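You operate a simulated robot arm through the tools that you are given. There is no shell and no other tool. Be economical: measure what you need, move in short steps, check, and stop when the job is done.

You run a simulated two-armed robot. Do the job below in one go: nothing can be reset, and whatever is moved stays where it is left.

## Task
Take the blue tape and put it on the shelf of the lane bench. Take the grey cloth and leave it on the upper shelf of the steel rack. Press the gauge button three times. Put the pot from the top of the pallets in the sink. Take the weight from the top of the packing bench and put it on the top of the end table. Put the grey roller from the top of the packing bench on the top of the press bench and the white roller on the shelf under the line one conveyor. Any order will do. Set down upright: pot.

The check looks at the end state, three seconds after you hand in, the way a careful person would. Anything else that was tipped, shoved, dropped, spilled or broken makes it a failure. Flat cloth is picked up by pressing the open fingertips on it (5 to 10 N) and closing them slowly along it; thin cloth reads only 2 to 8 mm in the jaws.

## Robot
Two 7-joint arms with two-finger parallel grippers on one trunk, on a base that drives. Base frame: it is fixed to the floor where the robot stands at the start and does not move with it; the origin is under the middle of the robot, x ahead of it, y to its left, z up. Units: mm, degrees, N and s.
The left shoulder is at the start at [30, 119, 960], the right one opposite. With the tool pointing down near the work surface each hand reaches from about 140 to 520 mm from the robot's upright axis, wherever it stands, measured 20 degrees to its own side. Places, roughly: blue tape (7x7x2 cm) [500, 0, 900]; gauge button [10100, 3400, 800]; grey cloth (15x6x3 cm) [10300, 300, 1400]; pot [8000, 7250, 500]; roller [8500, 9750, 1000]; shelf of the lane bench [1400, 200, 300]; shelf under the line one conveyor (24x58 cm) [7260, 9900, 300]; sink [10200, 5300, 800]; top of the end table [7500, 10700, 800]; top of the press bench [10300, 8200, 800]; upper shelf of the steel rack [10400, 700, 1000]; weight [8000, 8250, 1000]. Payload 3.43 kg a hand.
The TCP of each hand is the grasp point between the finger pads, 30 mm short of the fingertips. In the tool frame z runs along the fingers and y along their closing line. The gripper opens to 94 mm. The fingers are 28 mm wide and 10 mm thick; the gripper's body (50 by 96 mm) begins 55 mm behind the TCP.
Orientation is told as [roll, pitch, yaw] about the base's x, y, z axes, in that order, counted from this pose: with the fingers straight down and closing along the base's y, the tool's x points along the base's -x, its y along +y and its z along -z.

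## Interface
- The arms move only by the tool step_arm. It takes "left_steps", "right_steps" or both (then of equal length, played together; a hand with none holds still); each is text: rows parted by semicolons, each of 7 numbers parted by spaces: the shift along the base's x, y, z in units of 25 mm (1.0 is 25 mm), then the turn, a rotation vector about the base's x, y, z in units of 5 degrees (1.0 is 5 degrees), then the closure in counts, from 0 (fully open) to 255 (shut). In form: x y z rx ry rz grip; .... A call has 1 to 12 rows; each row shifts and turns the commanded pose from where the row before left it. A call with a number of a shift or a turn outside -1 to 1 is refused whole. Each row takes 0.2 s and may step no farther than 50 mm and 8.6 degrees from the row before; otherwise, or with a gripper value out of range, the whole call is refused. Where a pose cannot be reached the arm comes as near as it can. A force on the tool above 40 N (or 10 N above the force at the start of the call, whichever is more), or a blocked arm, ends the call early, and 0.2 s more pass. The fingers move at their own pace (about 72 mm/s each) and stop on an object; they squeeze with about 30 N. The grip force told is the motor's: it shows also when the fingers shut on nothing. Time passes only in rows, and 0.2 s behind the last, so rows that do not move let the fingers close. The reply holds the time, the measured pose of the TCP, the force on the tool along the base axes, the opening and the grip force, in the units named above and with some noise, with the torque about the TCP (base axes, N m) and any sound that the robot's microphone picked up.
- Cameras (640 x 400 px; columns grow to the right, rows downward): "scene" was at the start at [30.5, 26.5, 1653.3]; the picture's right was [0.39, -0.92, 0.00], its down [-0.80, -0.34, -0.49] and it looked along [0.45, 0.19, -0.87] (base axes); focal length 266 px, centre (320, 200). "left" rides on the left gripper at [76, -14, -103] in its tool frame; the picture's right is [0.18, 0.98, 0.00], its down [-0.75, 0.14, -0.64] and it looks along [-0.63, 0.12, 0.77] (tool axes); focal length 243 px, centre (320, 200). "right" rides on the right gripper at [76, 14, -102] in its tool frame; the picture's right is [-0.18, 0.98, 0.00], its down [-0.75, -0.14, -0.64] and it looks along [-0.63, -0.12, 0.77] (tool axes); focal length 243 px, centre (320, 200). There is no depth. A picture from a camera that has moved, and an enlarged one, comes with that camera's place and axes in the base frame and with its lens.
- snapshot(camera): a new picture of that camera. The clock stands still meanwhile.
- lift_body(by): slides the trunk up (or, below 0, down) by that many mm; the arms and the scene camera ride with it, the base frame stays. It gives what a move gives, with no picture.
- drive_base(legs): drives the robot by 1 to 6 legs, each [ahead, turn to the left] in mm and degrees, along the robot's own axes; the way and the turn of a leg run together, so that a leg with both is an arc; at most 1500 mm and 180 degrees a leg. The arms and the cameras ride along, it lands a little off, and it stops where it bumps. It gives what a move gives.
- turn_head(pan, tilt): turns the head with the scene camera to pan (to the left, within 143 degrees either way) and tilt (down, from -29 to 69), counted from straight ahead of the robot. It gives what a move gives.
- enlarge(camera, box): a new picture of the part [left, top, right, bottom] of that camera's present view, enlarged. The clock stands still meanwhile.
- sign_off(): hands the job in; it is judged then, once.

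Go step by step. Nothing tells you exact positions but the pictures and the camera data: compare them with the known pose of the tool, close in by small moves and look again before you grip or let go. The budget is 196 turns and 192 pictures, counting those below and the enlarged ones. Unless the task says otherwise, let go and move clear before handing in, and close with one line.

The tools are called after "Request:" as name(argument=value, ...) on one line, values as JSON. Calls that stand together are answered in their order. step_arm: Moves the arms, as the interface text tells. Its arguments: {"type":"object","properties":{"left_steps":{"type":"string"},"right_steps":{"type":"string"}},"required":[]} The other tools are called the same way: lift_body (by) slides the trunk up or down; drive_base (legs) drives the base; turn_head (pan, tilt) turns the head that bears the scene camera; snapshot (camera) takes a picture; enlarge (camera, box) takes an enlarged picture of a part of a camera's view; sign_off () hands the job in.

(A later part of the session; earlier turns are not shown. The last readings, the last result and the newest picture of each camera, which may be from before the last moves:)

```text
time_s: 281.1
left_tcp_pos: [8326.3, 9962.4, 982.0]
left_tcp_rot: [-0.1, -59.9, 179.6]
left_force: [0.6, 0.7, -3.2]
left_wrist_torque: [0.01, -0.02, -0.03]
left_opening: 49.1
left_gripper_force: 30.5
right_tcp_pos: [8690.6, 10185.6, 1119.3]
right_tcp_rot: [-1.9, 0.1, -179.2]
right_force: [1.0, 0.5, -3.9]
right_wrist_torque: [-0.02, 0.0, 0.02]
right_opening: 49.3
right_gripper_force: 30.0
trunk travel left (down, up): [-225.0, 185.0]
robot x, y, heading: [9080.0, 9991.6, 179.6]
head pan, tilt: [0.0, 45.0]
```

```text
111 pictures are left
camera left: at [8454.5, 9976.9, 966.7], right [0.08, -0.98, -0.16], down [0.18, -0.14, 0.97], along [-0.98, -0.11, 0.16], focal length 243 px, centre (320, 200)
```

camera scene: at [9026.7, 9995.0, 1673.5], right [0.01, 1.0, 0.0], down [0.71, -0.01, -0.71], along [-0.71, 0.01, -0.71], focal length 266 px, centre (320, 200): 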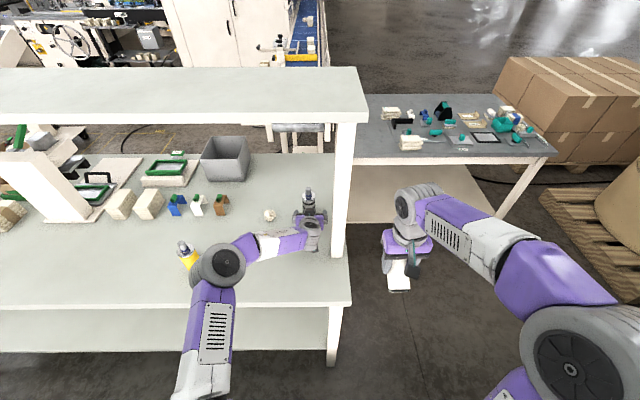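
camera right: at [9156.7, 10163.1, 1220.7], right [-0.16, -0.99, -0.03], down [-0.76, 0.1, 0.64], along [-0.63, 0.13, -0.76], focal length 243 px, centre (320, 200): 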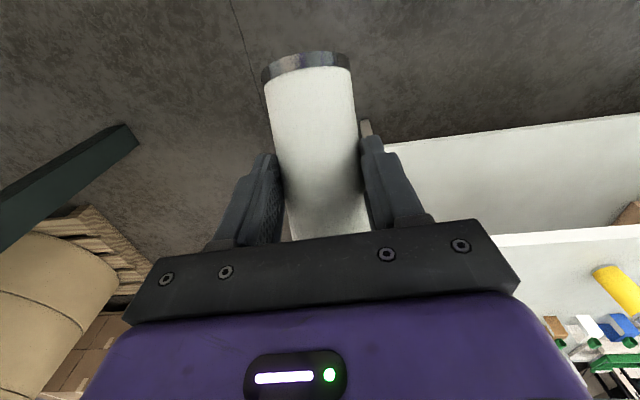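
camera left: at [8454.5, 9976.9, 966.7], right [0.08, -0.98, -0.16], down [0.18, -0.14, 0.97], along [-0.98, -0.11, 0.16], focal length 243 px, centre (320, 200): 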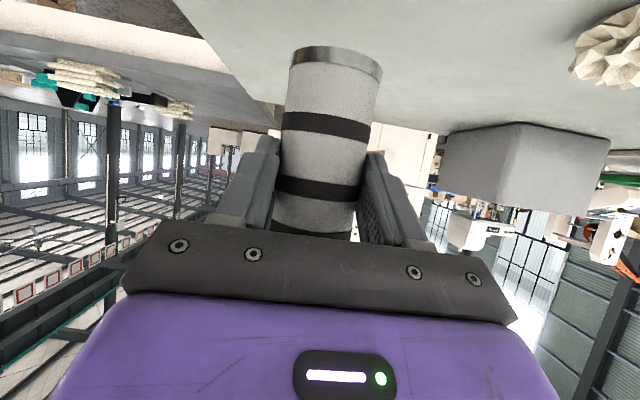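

Both rollers are in hand. I back away, fold the left arm in, turn south, and head to the press bench.

Request:
drive_base(legs=[[-260, 0]])

Request:
step_arm(left_steps="1 0 0.4 0 -0.5 0 255;1 0 0.4 0 -0.5 0 255;1 0 0.4 0 -0.5 0 255;1 0 0.4 0 -0.5 0 255;1 0 0.4 0 -0.5 0 255;1 0 0.4 0 -0.5 0 255;1 0 0.4 0 -0.5 0 255;1 0 0.4 0 -0.5 0 255;1 -0.5 0.4 0 -0.5 0 255;1 -0.5 0.4 0 -0.5 0 255;1 -0.5 0.4 0 -0.5 0 255;1 -0.5 0.4 0 -0.5 0 255")

Request:
drive_base(legs=[[0, 90], [1500, 0], [200, 0], [0, 90]])

Request:
turn_head(pan=0, tilt=30)

Request:
snapshot(camera="scene")

```text
time_s: 283.0
left_tcp_pos: [8583.3, 9962.9, 982.0]
left_tcp_rot: [-0.3, -59.9, 179.6]
left_force: [0.3, -0.2, -2.2]
left_wrist_torque: [0.01, -0.06, -0.01]
left_opening: 49.1
left_gripper_force: 29.9
right_tcp_pos: [8948.6, 10183.0, 1119.0]
right_tcp_rot: [-1.8, 0.0, -179.2]
right_force: [0.4, 0.3, -3.7]
right_wrist_torque: [-0.02, -0.02, -0.02]
right_opening: 48.7
right_gripper_force: 30.5
trunk travel left (down, up): [-225.0, 185.0]
robot x, y, heading: [9332.7, 9987.2, 179.5]
head pan, tilt: [0.0, 45.0]
```

```text
time_s: 285.6
left_tcp_pos: [8883.8, 9910.4, 1099.8]
left_tcp_rot: [-0.5, -29.9, 179.7]
left_force: [0.1, -0.4, -3.1]
left_wrist_torque: [0.0, -0.07, 0.01]
left_opening: 49.0
left_gripper_force: 29.6
right_tcp_pos: [8949.1, 10182.7, 1118.6]
right_tcp_rot: [-1.8, 0.0, -179.2]
right_force: [0.8, -0.5, -3.0]
right_wrist_torque: [0.02, -0.03, -0.01]
right_opening: 48.8
right_gripper_force: 30.3
trunk travel left (down, up): [-225.0, 185.0]
robot x, y, heading: [9331.3, 9990.6, 179.3]
head pan, tilt: [0.0, 45.0]
```

```text
time_s: 301.9
left_tcp_pos: [9742.1, 8334.4, 1101.4]
left_tcp_rot: [-0.5, -29.8, -2.3]
left_force: [-1.2, -0.3, -2.9]
left_wrist_torque: [0.02, 0.04, -0.02]
left_opening: 49.0
left_gripper_force: 29.8
right_tcp_pos: [9667.7, 8064.5, 1118.4]
right_tcp_rot: [-1.9, -0.1, -1.3]
right_force: [0.2, -0.2, -2.4]
right_wrist_torque: [0.02, 0.05, 0.01]
right_opening: 49.0
right_gripper_force: 29.5
trunk travel left (down, up): [-225.0, 185.0]
robot x, y, heading: [9287.3, 8271.8, -2.8]
head pan, tilt: [0.0, 45.0]
```

```text
time_s: 302.6
left_tcp_pos: [9742.7, 8334.8, 1102.5]
left_tcp_rot: [-0.5, -29.9, -2.3]
left_force: [0.4, -0.6, -3.1]
left_wrist_torque: [0.01, 0.05, -0.01]
left_opening: 48.7
left_gripper_force: 29.9
right_tcp_pos: [9667.7, 8063.9, 1118.8]
right_tcp_rot: [-1.8, 0.0, -1.3]
right_force: [0.1, -0.5, -3.6]
right_wrist_torque: [0.01, 0.03, 0.01]
right_opening: 48.9
right_gripper_force: 30.3
trunk travel left (down, up): [-225.0, 185.0]
robot x, y, heading: [9286.4, 8271.5, -2.4]
head pan, tilt: [0.0, 30.0]
```

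```text
110 pictures are left
camera scene: at [9346.6, 8269.0, 1696.1], right [-0.05, -1.0, 0.0], down [-0.5, 0.02, -0.87], along [0.86, -0.04, -0.5], focal length 266 px, centre (320, 200)
```

scene: 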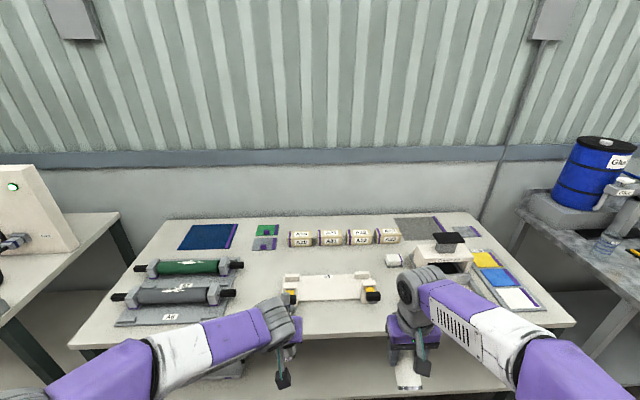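

There is free space at the front of the press bench about [9985, 8445], between the roller rack and the middle device. I square up, come closer, and level the grey roller over that spot.

Request:
drive_base(legs=[[0, 2.5], [140, 0]])

Request:
step_arm(left_steps="0.6 0.6 -0.5 0 -1 0 255;0.6 0.6 -0.5 0 -1 0 255;0.6 0.6 -0.5 0 -1 0 255;0.6 0.6 -0.5 0 -1 0 255;0.6 0.6 -0.5 0 -1 0 255;0.6 0 -0.5 0 -1 0 255")

Request:
snapshot(camera="left")

Request:
turn_head(pan=15, tilt=45)

Request:
snapshot(camera="scene")

```text
time_s: 304.4
left_tcp_pos: [9878.5, 8353.7, 1100.8]
left_tcp_rot: [-0.5, -29.8, 0.2]
left_force: [1.2, 0.3, -4.0]
left_wrist_torque: [-0.02, 0.04, 0.01]
left_opening: 48.9
left_gripper_force: 29.9
right_tcp_pos: [9815.7, 8080.6, 1118.6]
right_tcp_rot: [-1.8, 0.1, 1.3]
right_force: [0.2, 0.6, -2.4]
right_wrist_torque: [-0.04, 0.03, 0.01]
right_opening: 49.1
right_gripper_force: 30.2
trunk travel left (down, up): [-225.0, 185.0]
robot x, y, heading: [9425.5, 8271.1, -0.2]
head pan, tilt: [0.0, 30.0]
```

```text
time_s: 305.8
left_tcp_pos: [9969.1, 8429.0, 1026.1]
left_tcp_rot: [-1.0, -59.9, 0.6]
left_force: [-0.3, -0.1, -3.2]
left_wrist_torque: [-0.04, 0.07, 0.02]
left_opening: 49.0
left_gripper_force: 30.1
right_tcp_pos: [9816.7, 8081.1, 1119.9]
right_tcp_rot: [-1.8, 0.1, 1.2]
right_force: [0.1, 0.3, -4.4]
right_wrist_torque: [0.01, 0.04, 0.01]
right_opening: 49.2
right_gripper_force: 30.4
trunk travel left (down, up): [-225.0, 185.0]
robot x, y, heading: [9425.9, 8272.2, -0.2]
head pan, tilt: [0.0, 30.0]
```

```text
109 pictures are left
camera left: at [9843.2, 8415.8, 1010.2], right [-0.09, 0.98, -0.17], down [-0.18, 0.15, 0.97], along [0.98, 0.12, 0.16], focal length 243 px, centre (320, 200)
```

left: 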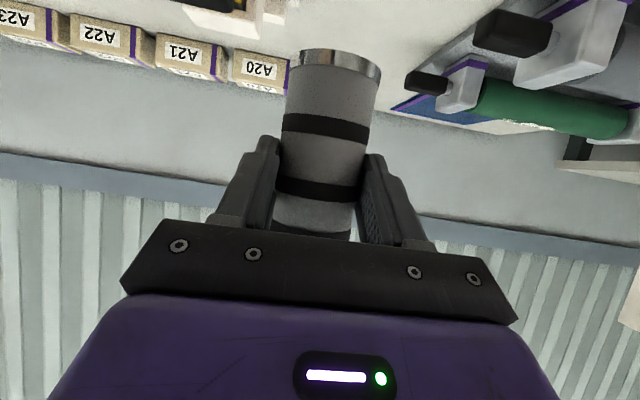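

```text
time_s: 306.5
left_tcp_pos: [9967.4, 8428.1, 1025.0]
left_tcp_rot: [-0.8, -59.8, 0.4]
left_force: [-0.1, -0.1, -4.8]
left_wrist_torque: [0.02, 0.06, 0.02]
left_opening: 48.6
left_gripper_force: 30.3
right_tcp_pos: [9816.1, 8081.8, 1118.7]
right_tcp_rot: [-1.8, 0.0, 1.3]
right_force: [0.7, -0.3, -2.9]
right_wrist_torque: [-0.02, 0.02, -0.01]
right_opening: 49.1
right_gripper_force: 30.4
trunk travel left (down, up): [-225.0, 185.0]
robot x, y, heading: [9423.9, 8267.5, -0.3]
head pan, tilt: [15.0, 45.0]
```

```text
108 pictures are left
camera scene: at [9473.9, 8292.2, 1673.6], right [0.25, -0.97, 0.0], down [-0.68, -0.18, -0.71], along [0.68, 0.18, -0.71], focal length 266 px, centre (320, 200)
```

scene: 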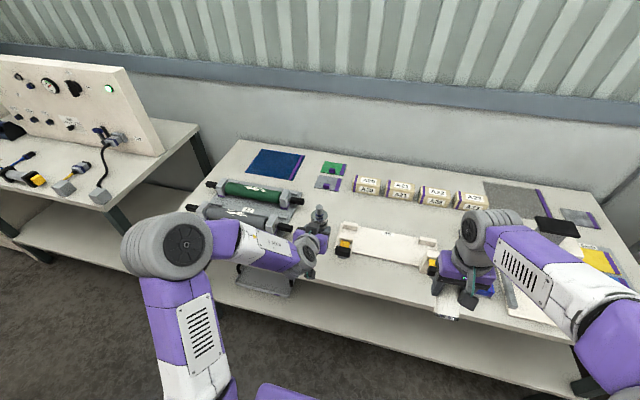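

Request:
step_arm(left_steps="0.3 0.3 -1 0 0 0 255;0.3 0.3 -1 0 0 0 255;0.1 0.1 -1 0 0 0 255;0 0 -1 0 0 0 255;0 0 -0.8 0 0 0 255")

Request:
snapshot(camera="left")

Request:
enlarge(camera="scene", box=[230, 170, 390, 290])

```text
time_s: 307.7
left_tcp_pos: [9987.5, 8450.1, 906.4]
left_tcp_rot: [-0.7, -59.9, 0.7]
left_force: [1.0, 0.2, -2.2]
left_wrist_torque: [0.0, 0.14, 0.0]
left_opening: 48.9
left_gripper_force: 29.3
right_tcp_pos: [9816.0, 8084.5, 1119.5]
right_tcp_rot: [-2.0, 0.1, 1.4]
right_force: [0.4, -0.2, -3.8]
right_wrist_torque: [-0.03, 0.03, 0.02]
right_opening: 48.9
right_gripper_force: 30.0
trunk travel left (down, up): [-225.0, 185.0]
robot x, y, heading: [9426.6, 8270.8, -0.3]
head pan, tilt: [15.0, 45.0]
```

```text
107 pictures are left
camera left: at [9861.5, 8436.4, 890.7], right [-0.09, 0.98, -0.17], down [-0.18, 0.15, 0.97], along [0.98, 0.12, 0.16], focal length 243 px, centre (320, 200)
```

left: 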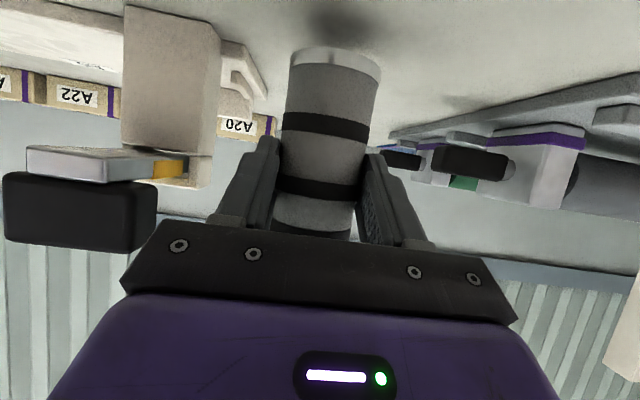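

```text
3.33 times, centred on (310, 230) of scene
camera zoom: at [9473.8, 8295.1, 1673.4], right [0.26, -0.97, 0.0], down [-0.68, -0.18, -0.71], along [0.68, 0.18, -0.71], focal length 885 px, centre (353, 100)
```

zoom: 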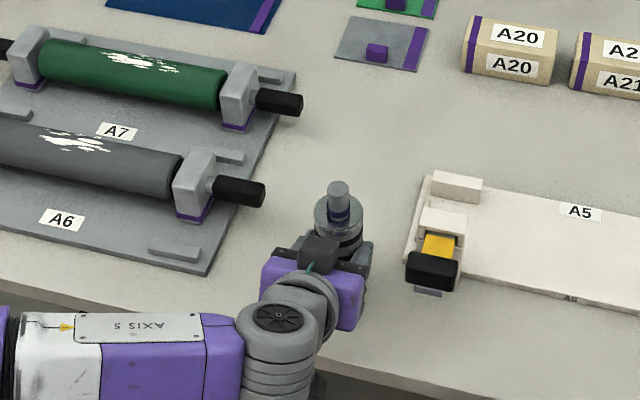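

Request:
step_arm(left_steps="0 0 -0.3 0 0 0 255;0 0 -0.2 0 0 0 255;0 0 -0.2 0 0 0 255;0 0 -0.2 0 0 0 255")

Request:
snapshot(camera="left")

```text
time_s: 308.7
left_tcp_pos: [9987.3, 8447.9, 905.4]
left_tcp_rot: [-0.8, -59.9, 0.4]
left_force: [0.5, -0.8, -3.6]
left_wrist_torque: [0.01, 0.07, 0.01]
left_opening: 48.7
left_gripper_force: 30.0
left hand out of reach, approached as far as the arm can: row 1, 2, 3, 4
right_tcp_pos: [9814.9, 8080.7, 1118.3]
right_tcp_rot: [-1.8, 0.1, 1.3]
right_force: [-0.5, 0.1, -3.4]
right_wrist_torque: [0.0, 0.01, 0.01]
right_opening: 48.9
right_gripper_force: 30.1
trunk travel left (down, up): [-225.0, 185.0]
robot x, y, heading: [9424.8, 8270.3, -0.2]
head pan, tilt: [15.0, 45.0]
```

```text
105 pictures are left
camera left: at [9861.1, 8434.2, 891.0], right [-0.09, 0.98, -0.17], down [-0.18, 0.15, 0.97], along [0.98, 0.12, 0.16], focal length 243 px, centre (320, 200)
```

left: 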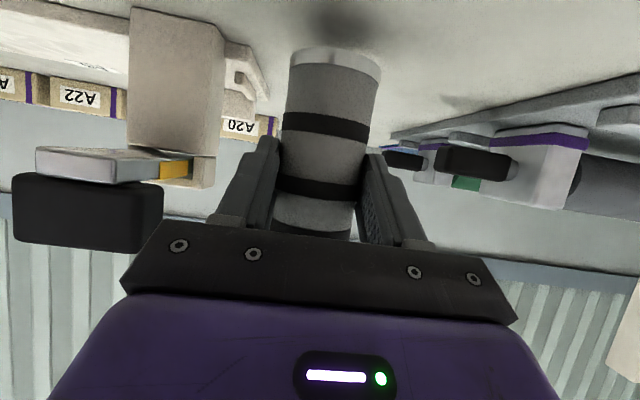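

The arm cannot fold lower here, so I lower with the trunk instead.

Request:
lift_body(by=-15)

Request:
lift_body(by=-6)

Request:
snapshot(camera="left")

```text
time_s: 309.3
left_tcp_pos: [9988.0, 8447.2, 891.2]
left_tcp_rot: [-0.7, -59.9, 0.5]
left_force: [0.1, -0.1, -3.0]
left_wrist_torque: [0.0, 0.08, -0.01]
left_opening: 48.8
left_gripper_force: 30.0
right_tcp_pos: [9815.3, 8080.5, 1103.6]
right_tcp_rot: [-1.8, 0.1, 1.3]
right_force: [-1.0, -0.1, -3.0]
right_wrist_torque: [0.01, 0.01, 0.0]
right_opening: 49.2
right_gripper_force: 29.7
trunk travel left (down, up): [-210.0, 200.0]
robot x, y, heading: [9424.4, 8274.6, 0.1]
head pan, tilt: [15.0, 45.0]
```

```text
time_s: 309.9
left_tcp_pos: [9987.7, 8446.8, 885.9]
left_tcp_rot: [-0.5, -60.1, 0.4]
left_force: [-1.3, 0.3, 4.7]
left_wrist_torque: [0.06, -0.11, 0.03]
left_opening: 49.0
left_gripper_force: 30.1
right_tcp_pos: [9814.9, 8081.0, 1099.0]
right_tcp_rot: [-1.9, 0.0, 1.3]
right_force: [0.6, 0.6, -3.3]
right_wrist_torque: [0.01, 0.03, 0.03]
right_opening: 49.0
right_gripper_force: 30.0
trunk travel left (down, up): [-204.0, 206.0]
robot x, y, heading: [9427.8, 8269.2, -0.3]
head pan, tilt: [15.0, 45.0]
```

```text
104 pictures are left
camera left: at [9861.1, 8434.2, 871.1], right [-0.09, 0.98, -0.17], down [-0.18, 0.15, 0.97], along [0.98, 0.12, 0.16], focal length 243 px, centre (320, 200)
```

left: 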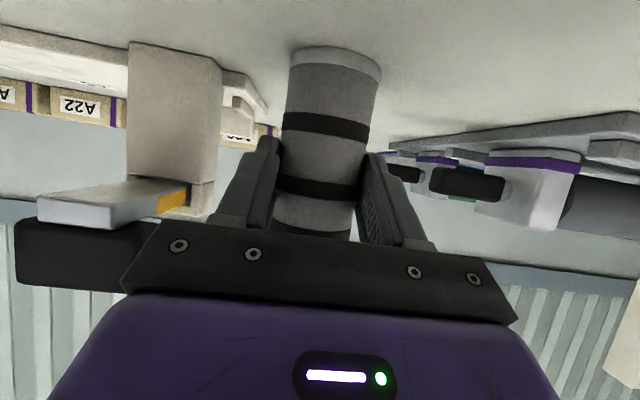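

It is touching the bench. I press 1 mm more and open slowly.

Request:
lift_body(by=-1)

Request:
step_arm(left_steps="0 0 0 0 0 0 200;0 0 0 0 0 0 120;0 0 0 0 0 0 60;0 0 0 0 0 0 0;0 0 0 0 0 0 0")

Request:
snapshot(camera="left")

```text
time_s: 310.4
left_tcp_pos: [9987.7, 8446.4, 886.2]
left_tcp_rot: [-0.6, -60.2, 0.3]
left_force: [-1.0, 1.5, 12.1]
left_wrist_torque: [0.42, -0.38, 0.04]
left_opening: 49.1
left_gripper_force: 30.4
right_tcp_pos: [9815.9, 8081.4, 1097.2]
right_tcp_rot: [-1.9, 0.0, 1.3]
right_force: [0.9, -0.5, -2.9]
right_wrist_torque: [0.01, -0.01, 0.03]
right_opening: 49.0
right_gripper_force: 29.6
trunk travel left (down, up): [-203.0, 207.0]
robot x, y, heading: [9422.4, 8269.6, -0.1]
head pan, tilt: [15.0, 45.0]
```

```text
time_s: 311.6
left_tcp_pos: [9986.9, 8447.1, 883.8]
left_tcp_rot: [-0.7, -59.8, 0.5]
left_force: [0.0, 0.1, 0.6]
left_wrist_torque: [0.0, 0.01, 0.0]
left_opening: 94.1
left_gripper_force: 0.0
right_tcp_pos: [9815.0, 8080.0, 1097.4]
right_tcp_rot: [-1.8, 0.0, 1.3]
right_force: [-0.3, 0.6, -2.9]
right_wrist_torque: [0.01, 0.04, 0.01]
right_opening: 49.1
right_gripper_force: 29.9
trunk travel left (down, up): [-203.0, 207.0]
robot x, y, heading: [9423.5, 8267.5, 0.1]
head pan, tilt: [15.0, 45.0]
```

```text
103 pictures are left
camera left: at [9860.9, 8434.2, 869.1], right [-0.09, 0.98, -0.17], down [-0.18, 0.15, 0.97], along [0.98, 0.12, 0.16], focal length 243 px, centre (320, 200)
```

left: 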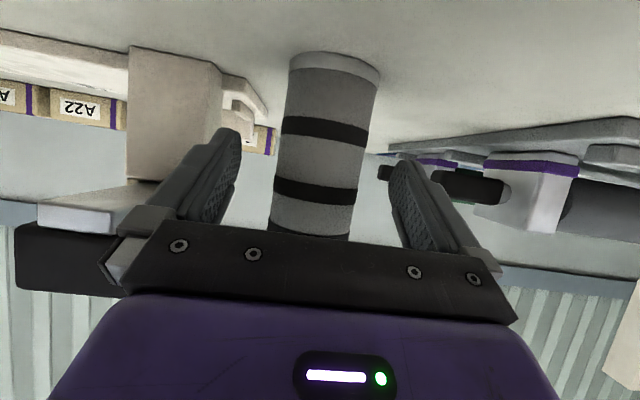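

The grey roller stands on the press bench. I back out and stow the left hand, then take the south loop toward the west side.

Request:
drive_base(legs=[[-250, 0]])

Request:
snapshot(camera="scene")

Request:
step_arm(left_steps="-0.3 0 1 0 1 0 0;-0.3 0 1 0 1 0 0;-0.3 0 1 0 1 0 0;-0.3 0 1 0 1 0 0;-0.3 0 1 0 1 0 0;-0.3 0 1 0 1 0 0;-0.3 0 1 0 1 0 0;-0.3 0 1 0 1 0 0;-0.3 0 1 0 1 0 0;-0.3 0 0 0 1 0 0;-0.3 0 0 0 1 0 0;-0.3 0 0 0 1 0 0")

Request:
drive_base(legs=[[0, -90], [1500, 0], [1500, 0], [900, 0], [0, -90]])

Request:
turn_head(pan=0, tilt=20)

Request:
snapshot(camera="scene")

```text
time_s: 313.4
left_tcp_pos: [9739.9, 8446.3, 883.8]
left_tcp_rot: [-0.7, -59.9, 0.3]
left_force: [0.2, -0.2, -0.2]
left_wrist_torque: [-0.02, -0.04, 0.0]
left_opening: 94.0
left_gripper_force: 0.1
right_tcp_pos: [9566.3, 8081.1, 1096.9]
right_tcp_rot: [-1.8, 0.1, 1.0]
right_force: [-0.5, -0.3, -3.3]
right_wrist_torque: [-0.01, -0.01, 0.03]
right_opening: 49.2
right_gripper_force: 30.3
trunk travel left (down, up): [-203.0, 207.0]
robot x, y, heading: [9177.7, 8269.5, -0.3]
head pan, tilt: [15.0, 45.0]
```

```text
102 pictures are left
camera scene: at [9224.9, 8293.2, 1651.6], right [0.25, -0.97, 0.0], down [-0.68, -0.18, -0.71], along [0.68, 0.18, -0.71], focal length 266 px, centre (320, 200)
```

scene: 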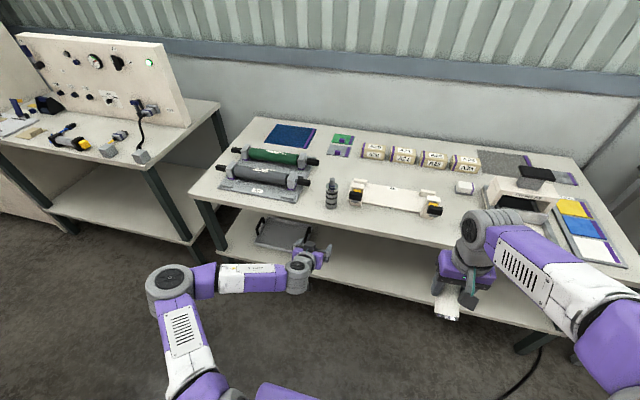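

```text
time_s: 316.0
left_tcp_pos: [9651.7, 8445.9, 1109.3]
left_tcp_rot: [-0.5, 0.2, 0.1]
left_force: [-0.8, -0.1, -0.6]
left_wrist_torque: [-0.02, 0.0, -0.04]
left_opening: 94.1
left_gripper_force: 0.0
right_tcp_pos: [9567.4, 8082.3, 1096.6]
right_tcp_rot: [-1.8, 0.1, 1.0]
right_force: [0.5, 0.6, -3.9]
right_wrist_torque: [0.0, 0.03, -0.02]
right_opening: 49.1
right_gripper_force: 30.0
trunk travel left (down, up): [-203.0, 207.0]
robot x, y, heading: [9174.7, 8272.1, -0.1]
head pan, tilt: [15.0, 45.0]
```

```text
time_s: 342.4
left_tcp_pos: [8733.5, 4203.2, 1109.7]
left_tcp_rot: [-0.3, 0.1, 179.7]
left_force: [0.0, 0.0, 0.2]
left_wrist_torque: [-0.02, 0.02, -0.01]
left_opening: 94.4
left_gripper_force: 0.1
right_tcp_pos: [8821.2, 4566.2, 1097.5]
right_tcp_rot: [-1.8, 0.2, -179.4]
right_force: [-0.1, -0.4, -3.0]
right_wrist_torque: [-0.02, -0.01, 0.02]
right_opening: 48.8
right_gripper_force: 29.9
trunk travel left (down, up): [-203.0, 207.0]
robot x, y, heading: [9209.6, 4375.7, 179.5]
head pan, tilt: [15.0, 45.0]
```

```text
time_s: 343.3
left_tcp_pos: [8733.6, 4202.4, 1109.0]
left_tcp_rot: [-0.4, 0.1, 179.8]
left_force: [0.3, -0.8, -0.4]
left_wrist_torque: [-0.01, 0.01, -0.01]
left_opening: 94.0
left_gripper_force: 0.1
right_tcp_pos: [8819.6, 4566.9, 1098.5]
right_tcp_rot: [-1.8, 0.1, -179.2]
right_force: [0.2, 0.7, -3.8]
right_wrist_torque: [-0.02, -0.02, -0.01]
right_opening: 49.0
right_gripper_force: 30.0
trunk travel left (down, up): [-203.0, 207.0]
robot x, y, heading: [9209.7, 4374.9, 179.0]
head pan, tilt: [0.0, 20.0]
```

```text
101 pictures are left
camera scene: at [9144.4, 4375.8, 1690.1], right [0.01, 1.0, 0.0], down [0.34, 0.0, -0.94], along [-0.94, 0.01, -0.34], focal length 266 px, centre (320, 200)
```

scene: 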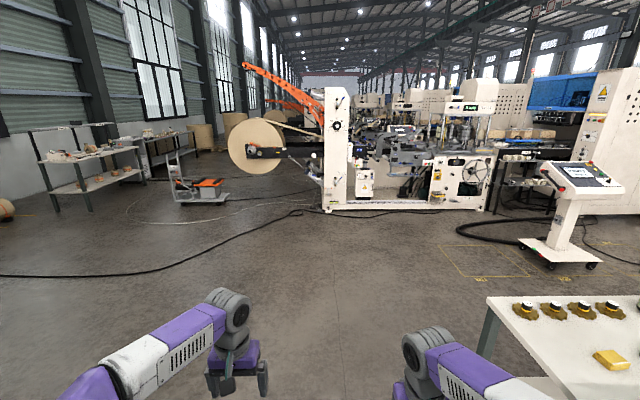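

The way west is clear. I go to x≈7450, then turn north.

Request:
drive_base(legs=[[1500, 0], [280, 0], [0, -89], [1500, 0], [600, 0]])

Request:
snapshot(camera="scene")

```text
time_s: 365.9
left_tcp_pos: [7230.9, 6976.1, 1109.6]
left_tcp_rot: [-0.4, 0.0, 92.0]
left_force: [0.5, -0.2, -0.1]
left_wrist_torque: [0.03, 0.01, -0.01]
left_opening: 94.2
left_gripper_force: 0.1
right_tcp_pos: [7598.7, 6903.0, 1096.4]
right_tcp_rot: [-1.8, 0.1, 92.8]
right_force: [-0.5, 0.5, -2.7]
right_wrist_torque: [-0.07, 0.02, 0.0]
right_opening: 48.9
right_gripper_force: 30.0
trunk travel left (down, up): [-203.0, 207.0]
robot x, y, heading: [7418.4, 6504.7, 91.5]
head pan, tilt: [0.0, 20.0]
```

```text
100 pictures are left
camera scene: at [7418.8, 6572.7, 1690.2], right [1.0, 0.02, 0.0], down [0.01, -0.34, -0.94], along [-0.02, 0.94, -0.34], focal length 266 px, centre (320, 200)
```

scene: 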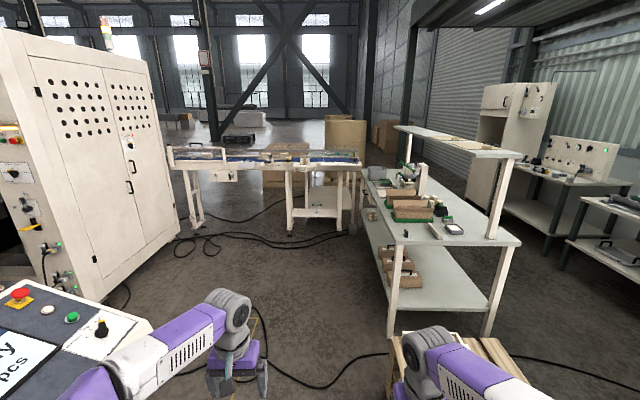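

The conveyor's shelf is straight ahead at about [7300, 9900, 270]. I raise the trunk so the elbows clear the console and the weight, and drive north, easing west.

Request:
lift_body(by=200)

Request:
drive_base(legs=[[0, 3], [1500, 0], [0, -4], [950, 0]])

Request:
turn_head(pan=0, tilt=45)

Request:
snapshot(camera="scene")

Request:
turn_head(pan=-110, tilt=45)

Request:
snapshot(camera="scene")

```text
time_s: 368.0
left_tcp_pos: [7233.3, 6976.6, 1309.6]
left_tcp_rot: [-0.5, 0.1, 91.9]
left_force: [0.4, -0.1, 1.2]
left_wrist_torque: [-0.02, -0.01, 0.0]
left_opening: 94.2
left_gripper_force: 0.2
right_tcp_pos: [7599.2, 6902.8, 1296.8]
right_tcp_rot: [-1.8, 0.2, 92.9]
right_force: [0.4, -0.7, -2.6]
right_wrist_torque: [-0.01, 0.01, 0.02]
right_opening: 49.3
right_gripper_force: 30.3
trunk travel left (down, up): [-403.0, 7.0]
robot x, y, heading: [7421.1, 6505.2, 91.5]
head pan, tilt: [0.0, 20.0]
```

```text
time_s: 380.8
left_tcp_pos: [7144.1, 9400.0, 1309.3]
left_tcp_rot: [-0.3, 0.1, 90.5]
left_force: [-0.5, -0.1, -0.1]
left_wrist_torque: [-0.02, 0.02, 0.01]
left_opening: 94.1
left_gripper_force: 0.0
right_tcp_pos: [7509.7, 9319.2, 1296.9]
right_tcp_rot: [-1.8, 0.1, 91.5]
right_force: [-0.6, 0.2, -3.8]
right_wrist_torque: [-0.04, -0.02, 0.01]
right_opening: 49.2
right_gripper_force: 30.5
trunk travel left (down, up): [-403.0, 7.0]
robot x, y, heading: [7320.2, 8927.5, 90.1]
head pan, tilt: [0.0, 20.0]
```

```text
time_s: 381.7
left_tcp_pos: [7144.8, 9399.7, 1309.6]
left_tcp_rot: [-0.4, 0.1, 90.5]
left_force: [-0.3, 0.1, -0.1]
left_wrist_torque: [0.03, -0.01, 0.01]
left_opening: 93.8
left_gripper_force: 0.0
right_tcp_pos: [7510.7, 9318.3, 1297.1]
right_tcp_rot: [-1.7, 0.0, 91.5]
right_force: [-0.7, -0.4, -3.4]
right_wrist_torque: [0.02, 0.02, 0.02]
right_opening: 49.0
right_gripper_force: 30.5
trunk travel left (down, up): [-403.0, 7.0]
robot x, y, heading: [7324.1, 8928.2, 90.1]
head pan, tilt: [0.0, 45.0]
```

```text
99 pictures are left
camera scene: at [7322.3, 8980.2, 1851.6], right [1.0, 0.0, 0.0], down [0.0, -0.71, -0.71], along [0.0, 0.71, -0.71], focal length 266 px, centre (320, 200)
```

scene: 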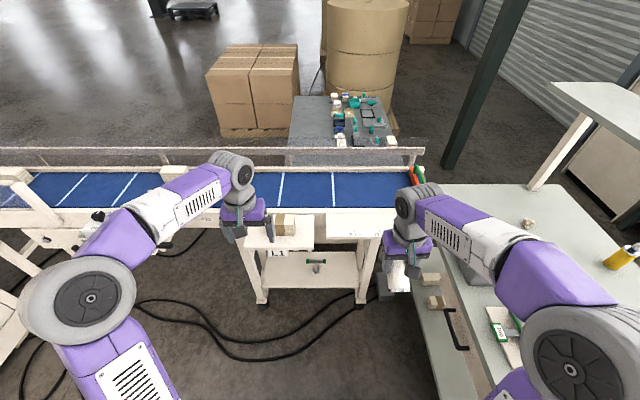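

```text
time_s: 383.5
left_tcp_pos: [7144.4, 9400.0, 1311.8]
left_tcp_rot: [-0.4, 0.2, 90.5]
left_force: [-0.4, 0.0, -0.3]
left_wrist_torque: [0.0, -0.01, -0.03]
left_opening: 93.9
left_gripper_force: 0.0
right_tcp_pos: [7510.7, 9318.5, 1297.4]
right_tcp_rot: [-1.8, 0.1, 91.5]
right_force: [1.0, -0.1, -2.4]
right_wrist_torque: [-0.02, 0.04, 0.01]
right_opening: 48.8
right_gripper_force: 30.4
trunk travel left (down, up): [-403.0, 7.0]
robot x, y, heading: [7321.7, 8930.9, 90.3]
head pan, tilt: [-110.0, 45.0]
```

```text
98 pictures are left
camera scene: at [7398.8, 8871.5, 1851.5], right [-0.34, -0.94, 0.0], down [-0.66, 0.24, -0.71], along [0.66, -0.24, -0.71], focal length 266 px, centre (320, 200)
```

scene: 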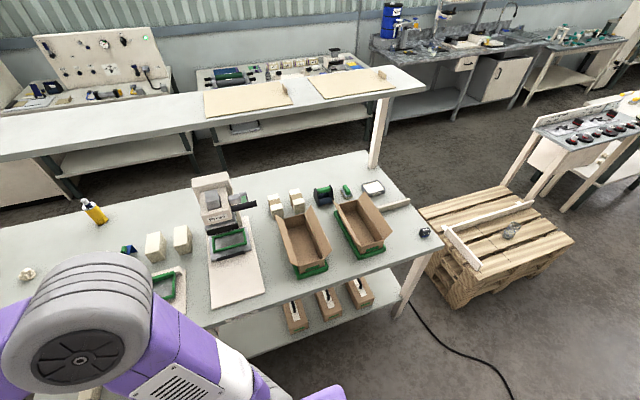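

Request:
turn_head(pan=0, tilt=50)

Request:
enlarge(camera="scene", box=[230, 160, 400, 280])

```text
time_s: 385.4
left_tcp_pos: [7144.6, 9400.9, 1308.4]
left_tcp_rot: [-0.4, 0.1, 90.5]
left_force: [0.4, -0.2, 0.1]
left_wrist_torque: [-0.05, 0.03, 0.01]
left_opening: 94.0
left_gripper_force: 0.1
right_tcp_pos: [7509.8, 9318.3, 1296.4]
right_tcp_rot: [-1.8, 0.1, 91.5]
right_force: [-0.2, -0.4, -3.6]
right_wrist_torque: [-0.02, -0.02, -0.03]
right_opening: 49.3
right_gripper_force: 29.8
trunk travel left (down, up): [-403.0, 7.0]
robot x, y, heading: [7322.0, 8928.0, 90.0]
head pan, tilt: [0.0, 50.0]
```

```text
3.33 times, centred on (315, 220) of scene
camera zoom: at [7322.4, 8976.2, 1844.6], right [1.0, 0.0, 0.0], down [0.0, -0.77, -0.64], along [0.0, 0.64, -0.77], focal length 885 px, centre (337, 133)
```

zoom: 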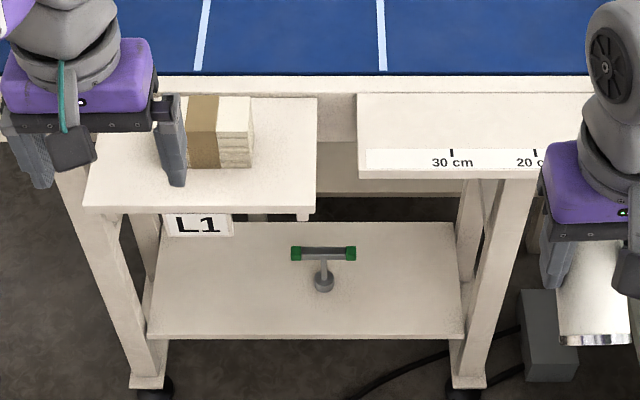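

The shelf (x 6957–7565, y 9769–10031, z≈280) holds a T-tool in its middle; I'll set the white roller at about [7455, 9880]. I extend and tilt the right arm here first.

Request:
step_arm(right_steps="0 0.8 -1 1 0 0 255;0 0.8 -1 1 0 0 255;0 0.8 -1 1 0 0 255;0 0.8 -1 1 0 0 255;0 0.8 -1 1 0 0 255;0 0.8 -1 1 0 0 255;0 0.8 -1 1 0 0 255;0 0.8 -1 1 0 0 255;0 0.8 -1 1 0 0 255;0 0.8 -1 1 0 0 255;0 0.8 -1 1 0 0 255;0 0.8 -1 1 0 0 255", left_steps="0 -1 0 0 0 0 0;0 -1 0 0 0 0 0;0 -1 0 0 0 0 0;0 -1 0 0 0 0 0;0 -0.5 0 0 0 0 0;0 0 0 0 0 0 0;0 0 0 0 0 0 0;0 0 0 0 0 0 0;0 0 0 0 0 0 0;0 0 0 0 0 0 0;0 0 0 0 0 0 0;0 0 0 0 0 0 0")

Request:
step_arm(right_steps="0 0.2 -1 0 0 0 255;0 0.2 -1 0 0 0 255;0 0.2 -1 0 0 0 255;0 0 -1 0 0 0 255;0 0 -1 0 0 0 255;0 0 -1 0 0 0 255")

Request:
snapshot(camera="scene")

```text
time_s: 388.0
left_tcp_pos: [7145.2, 9288.1, 1308.4]
left_tcp_rot: [-0.4, 0.2, 90.5]
left_force: [0.0, 0.3, 0.1]
left_wrist_torque: [0.0, -0.02, -0.02]
left_opening: 93.9
left_gripper_force: 0.0
right_tcp_pos: [7510.3, 9558.3, 997.8]
right_tcp_rot: [-4.4, -60.0, 93.0]
right_force: [0.2, 0.5, -2.9]
right_wrist_torque: [-0.09, -0.01, -0.03]
right_opening: 49.1
right_gripper_force: 29.7
trunk travel left (down, up): [-403.0, 7.0]
robot x, y, heading: [7320.9, 8926.0, 90.1]
head pan, tilt: [0.0, 50.0]
```

```text
time_s: 389.4
left_tcp_pos: [7144.4, 9287.3, 1308.1]
left_tcp_rot: [-0.4, 0.1, 90.5]
left_force: [-0.3, -0.5, -0.3]
left_wrist_torque: [0.01, -0.02, -0.01]
left_opening: 93.8
left_gripper_force: 0.2
right_tcp_pos: [7511.5, 9574.3, 846.4]
right_tcp_rot: [-4.3, -60.0, 92.8]
right_force: [-0.3, -0.4, -3.0]
right_wrist_torque: [-0.1, -0.03, 0.02]
right_opening: 49.1
right_gripper_force: 30.0
trunk travel left (down, up): [-403.0, 7.0]
robot x, y, heading: [7324.6, 8929.7, 89.9]
head pan, tilt: [0.0, 50.0]
```

```text
96 pictures are left
camera scene: at [7322.9, 8976.2, 1844.6], right [1.0, 0.0, 0.0], down [0.0, -0.77, -0.64], along [0.0, 0.64, -0.77], focal length 266 px, centre (320, 200)
```

scene: 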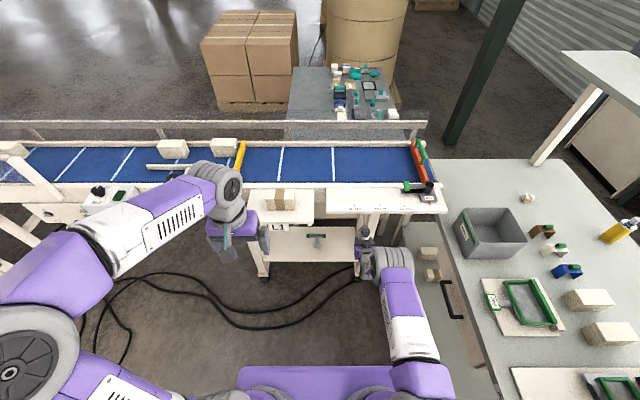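

Request:
lift_body(by=-400)

Request:
step_arm(right_steps="-1 0 0 0 0 0 255;-1 0 0 0 0 0 255;-0.3 0 -0.4 0 0 0 255")

Request:
snapshot(camera="scene")

Request:
snapshot(camera="right")

```text
time_s: 393.2
left_tcp_pos: [7145.1, 9287.6, 909.1]
left_tcp_rot: [-0.4, 0.1, 90.4]
left_force: [0.4, -0.4, -0.7]
left_wrist_torque: [0.01, 0.03, -0.02]
left_opening: 94.1
left_gripper_force: 0.0
right_tcp_pos: [7511.2, 9573.1, 447.5]
right_tcp_rot: [-4.4, -59.8, 93.1]
right_force: [-0.3, 0.6, -2.7]
right_wrist_torque: [-0.1, 0.03, 0.0]
right_opening: 49.2
right_gripper_force: 30.3
trunk travel left (down, up): [-3.0, 407.0]
robot x, y, heading: [7324.7, 8926.2, 90.2]
head pan, tilt: [0.0, 50.0]
```

```text
time_s: 394.1
left_tcp_pos: [7144.6, 9287.2, 908.3]
left_tcp_rot: [-0.4, 0.1, 90.5]
left_force: [0.6, -0.2, -0.1]
left_wrist_torque: [-0.04, -0.03, -0.02]
left_opening: 93.9
left_gripper_force: 0.2
right_tcp_pos: [7454.3, 9572.3, 436.1]
right_tcp_rot: [-4.3, -59.8, 92.9]
right_force: [0.2, 1.1, -3.4]
right_wrist_torque: [-0.09, -0.01, 0.04]
right_opening: 49.0
right_gripper_force: 29.9
trunk travel left (down, up): [-3.0, 407.0]
robot x, y, heading: [7326.3, 8928.2, 90.1]
head pan, tilt: [0.0, 50.0]
```

```text
95 pictures are left
camera scene: at [7322.2, 8976.3, 1444.6], right [1.0, 0.0, 0.0], down [0.0, -0.77, -0.64], along [0.0, 0.64, -0.77], focal length 266 px, centre (320, 200)
```

scene: 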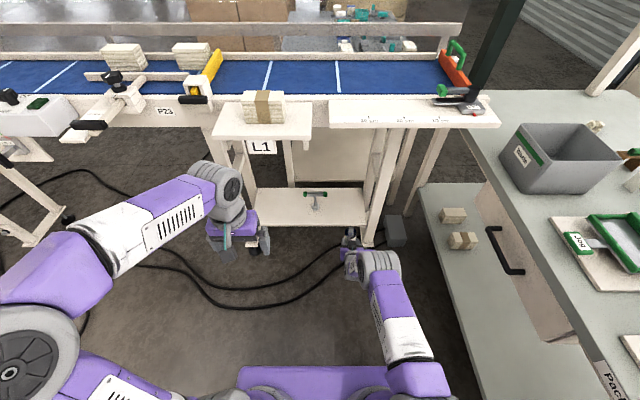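

```text
94 pictures are left
camera right: at [7438.9, 9446.9, 421.5], right [-0.99, 0.11, 0.12], down [0.1, -0.18, 0.98], along [0.13, 0.98, 0.17], focal length 243 px, centre (320, 200)
```

right: 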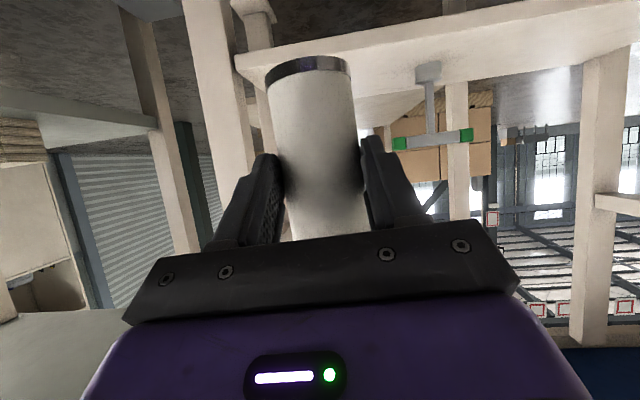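

Request:
drive_base(legs=[[300, 0]])

Request:
step_arm(right_steps="0 0.2 -1 0 0 0 255;0 0 -1 0 0 0 255;0 0 -0.5 0 0 0 255")

Request:
snapshot(camera="right")

Request:
snapshot(camera="scene")

```text
time_s: 395.8
left_tcp_pos: [7142.5, 9518.6, 908.5]
left_tcp_rot: [-0.1, 1.3, 90.4]
left_force: [-0.6, -6.5, 1.2]
left_wrist_torque: [0.7, -0.15, -0.05]
left_opening: 94.1
left_gripper_force: 0.1
right_tcp_pos: [7453.0, 9811.2, 435.8]
right_tcp_rot: [-4.3, -59.5, 93.0]
right_force: [0.3, -0.3, -3.1]
right_wrist_torque: [-0.06, -0.02, 0.0]
right_opening: 49.1
right_gripper_force: 30.2
trunk travel left (down, up): [-3.0, 407.0]
robot x, y, heading: [7323.9, 9166.0, 90.2]
head pan, tilt: [0.0, 50.0]
stopped in leg 1: the force on the tool passed its limit at 127 N (the readings are from after the stop); the commanded pose is now the measured one
```

```text
time_s: 396.6
left_tcp_pos: [7142.4, 9519.3, 908.6]
left_tcp_rot: [-0.1, 1.4, 90.4]
left_force: [-1.3, -8.0, 2.9]
left_wrist_torque: [0.94, -0.17, -0.04]
left_opening: 94.0
left_gripper_force: 0.1
right_tcp_pos: [7451.9, 9816.9, 375.5]
right_tcp_rot: [-4.3, -59.8, 93.1]
right_force: [0.0, 0.6, -3.0]
right_wrist_torque: [-0.07, 0.02, 0.0]
right_opening: 49.0
right_gripper_force: 29.8
trunk travel left (down, up): [-3.0, 407.0]
robot x, y, heading: [7322.4, 9166.4, 90.0]
head pan, tilt: [0.0, 50.0]
```

```text
93 pictures are left
camera right: at [7437.2, 9690.5, 357.8], right [-0.99, 0.1, 0.12], down [0.1, -0.18, 0.98], along [0.12, 0.98, 0.17], focal length 243 px, centre (320, 200)
```

right: 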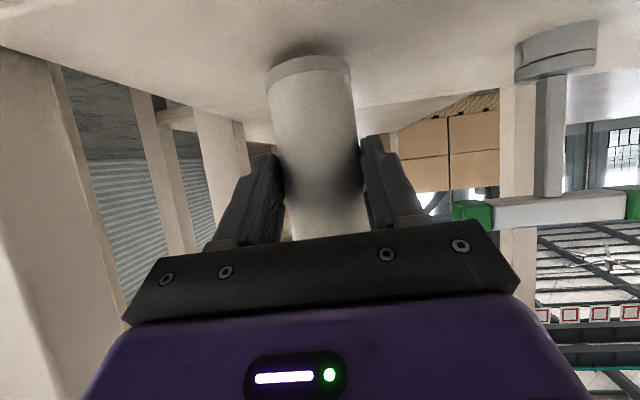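

```text
92 pictures are left
camera scene: at [7321.5, 9215.0, 1444.7], right [1.0, 0.0, 0.0], down [0.0, -0.77, -0.64], along [0.0, 0.64, -0.77], focal length 266 px, centre (320, 200)
```

scene: 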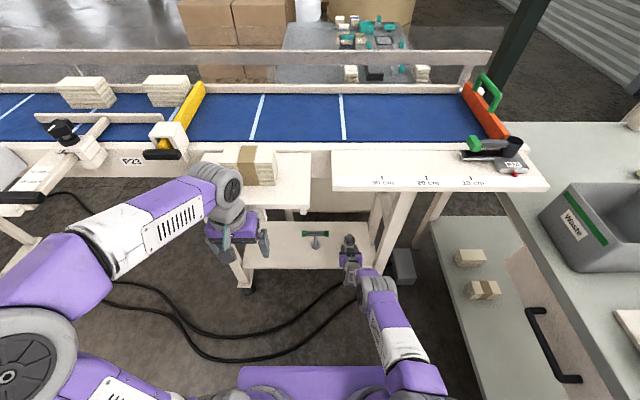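

The left hand bumped the conveyor's side plate. I pull the left hand back at once and inspect.

Request:
step_arm(left_steps="0 -1 0 0 0 0 0;0 -1 0.5 0 0 0 0;0 -1 1 0 0 0 0;0 -1 1 0 0 0 0;0 0 1 0 0 0 0;0 0 1 0 0 0 0")

Request:
enlarge(camera="scene", box=[130, 60, 350, 240])

Request:
snapshot(camera="left")

```text
time_s: 398.0
left_tcp_pos: [7143.7, 9420.6, 1023.3]
left_tcp_rot: [-0.1, 1.4, 90.6]
left_force: [-0.2, -0.1, 0.7]
left_wrist_torque: [0.04, 0.02, 0.02]
left_opening: 94.3
left_gripper_force: 0.1
right_tcp_pos: [7452.3, 9816.6, 373.5]
right_tcp_rot: [-4.3, -59.7, 93.1]
right_force: [0.2, 0.1, -4.0]
right_wrist_torque: [-0.06, 0.0, 0.02]
right_opening: 48.8
right_gripper_force: 30.3
trunk travel left (down, up): [-3.0, 407.0]
robot x, y, heading: [7323.0, 9171.8, 90.4]
head pan, tilt: [0.0, 50.0]
```

```text
2.22 times, centred on (240, 150) of scene
camera zoom: at [7321.7, 9216.5, 1444.6], right [1.0, 0.0, 0.0], down [0.0, -0.77, -0.64], along [0.0, 0.64, -0.77], focal length 590 px, centre (498, 311)
```

zoom: 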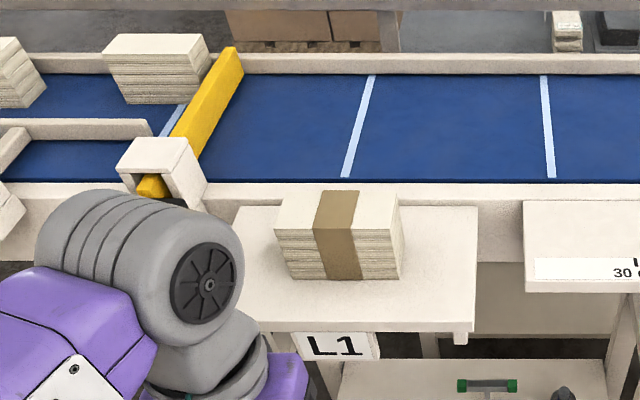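

```text
90 pictures are left
camera left: at [7158.8, 9347.8, 1126.7], right [-0.98, -0.19, 0.0], down [-0.15, 0.77, 0.62], along [-0.12, 0.61, -0.78], focal length 243 px, centre (320, 200)
```

left: 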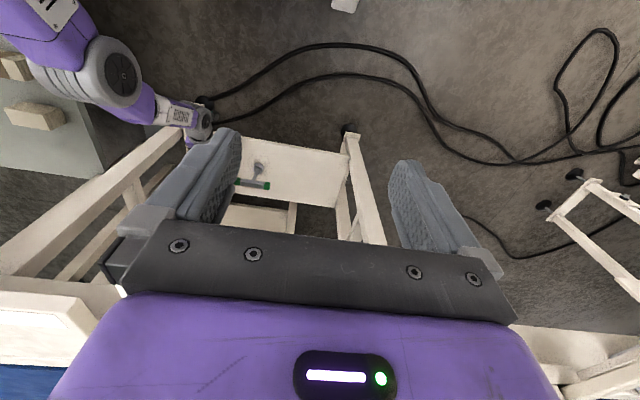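

The stack on the plate looks unmoved; the plate front is at y≈9562, z≈1000, and the left hand is now clear of it. I roll forward 60 mm to put the roller mid-shelf.

Request:
drive_base(legs=[[60, 0]])

Request:
step_arm(right_steps="0 0 -0.3 0 0 0 255;0 0 -0.2 0 0 0 255")

Request:
snapshot(camera="right")

```text
time_s: 399.0
left_tcp_pos: [7142.8, 9479.5, 1022.8]
left_tcp_rot: [-0.1, 1.5, 90.4]
left_force: [-0.1, 0.6, 0.2]
left_wrist_torque: [0.03, 0.0, 0.01]
left_opening: 93.9
left_gripper_force: 0.2
right_tcp_pos: [7452.3, 9876.2, 371.3]
right_tcp_rot: [-4.3, -59.6, 93.1]
right_force: [-0.9, -0.3, -3.6]
right_wrist_torque: [-0.08, -0.02, -0.02]
right_opening: 48.8
right_gripper_force: 29.7
trunk travel left (down, up): [-3.0, 407.0]
robot x, y, heading: [7323.7, 9229.9, 90.3]
head pan, tilt: [0.0, 50.0]
```

```text
time_s: 399.6
left_tcp_pos: [7143.3, 9477.2, 1022.0]
left_tcp_rot: [-0.1, 1.1, 90.4]
left_force: [-0.7, -0.3, 0.3]
left_wrist_torque: [-0.03, 0.01, -0.01]
left_opening: 94.2
left_gripper_force: 0.0
right_tcp_pos: [7453.0, 9877.4, 365.3]
right_tcp_rot: [-4.4, -60.3, 93.1]
right_force: [-0.8, -12.5, 21.9]
right_wrist_torque: [-0.33, 0.58, 0.28]
right_opening: 49.2
right_gripper_force: 30.2
trunk travel left (down, up): [-3.0, 407.0]
robot x, y, heading: [7323.0, 9225.1, 90.2]
head pan, tilt: [0.0, 50.0]
```

```text
89 pictures are left
camera right: at [7437.0, 9751.7, 348.3], right [-0.99, 0.1, 0.12], down [0.1, -0.19, 0.98], along [0.12, 0.98, 0.17], focal length 243 px, centre (320, 200)
```

right: 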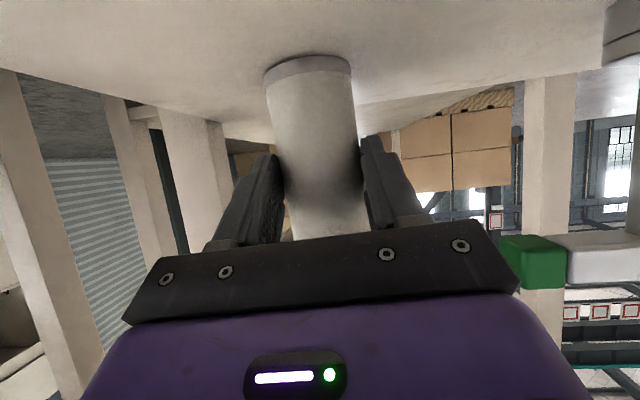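

Contact at 22 N: the roller stands on the shelf. I relieve slightly and open.

Request:
step_arm(right_steps="0 0 0.1 0 0 0 255;0 0 0 0 0 0 200;0 0 0 0 0 0 120;0 0 0 0 0 0 60;0 0 0 0 0 0 0;0 0 0 0 0 0 0")

Request:
snapshot(camera="right")

```text
time_s: 401.0
left_tcp_pos: [7143.0, 9479.6, 1021.6]
left_tcp_rot: [0.0, 1.3, 90.5]
left_force: [0.5, -0.6, 0.0]
left_wrist_torque: [-0.02, 0.0, 0.01]
left_opening: 94.0
left_gripper_force: 0.1
right_tcp_pos: [7452.1, 9876.7, 361.9]
right_tcp_rot: [-4.3, -59.6, 93.1]
right_force: [-0.1, -0.5, -0.6]
right_wrist_torque: [0.0, 0.04, 0.03]
right_opening: 94.1
right_gripper_force: 0.1
trunk travel left (down, up): [-3.0, 407.0]
robot x, y, heading: [7318.5, 9227.3, 90.3]
head pan, tilt: [0.0, 50.0]
```

```text
88 pictures are left
camera right: at [7436.8, 9750.2, 347.8], right [-0.99, 0.1, 0.12], down [0.1, -0.18, 0.98], along [0.12, 0.98, 0.16], focal length 243 px, centre (320, 200)
```

right: 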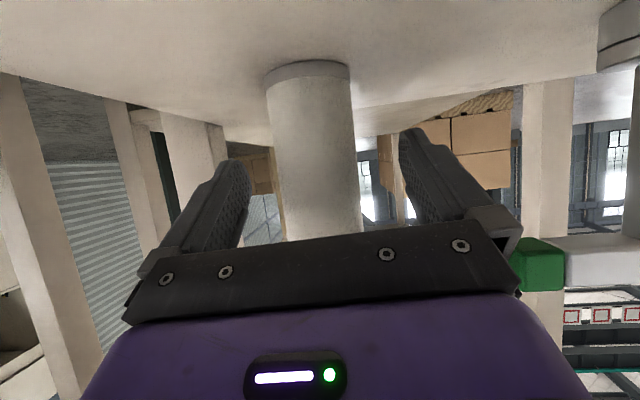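

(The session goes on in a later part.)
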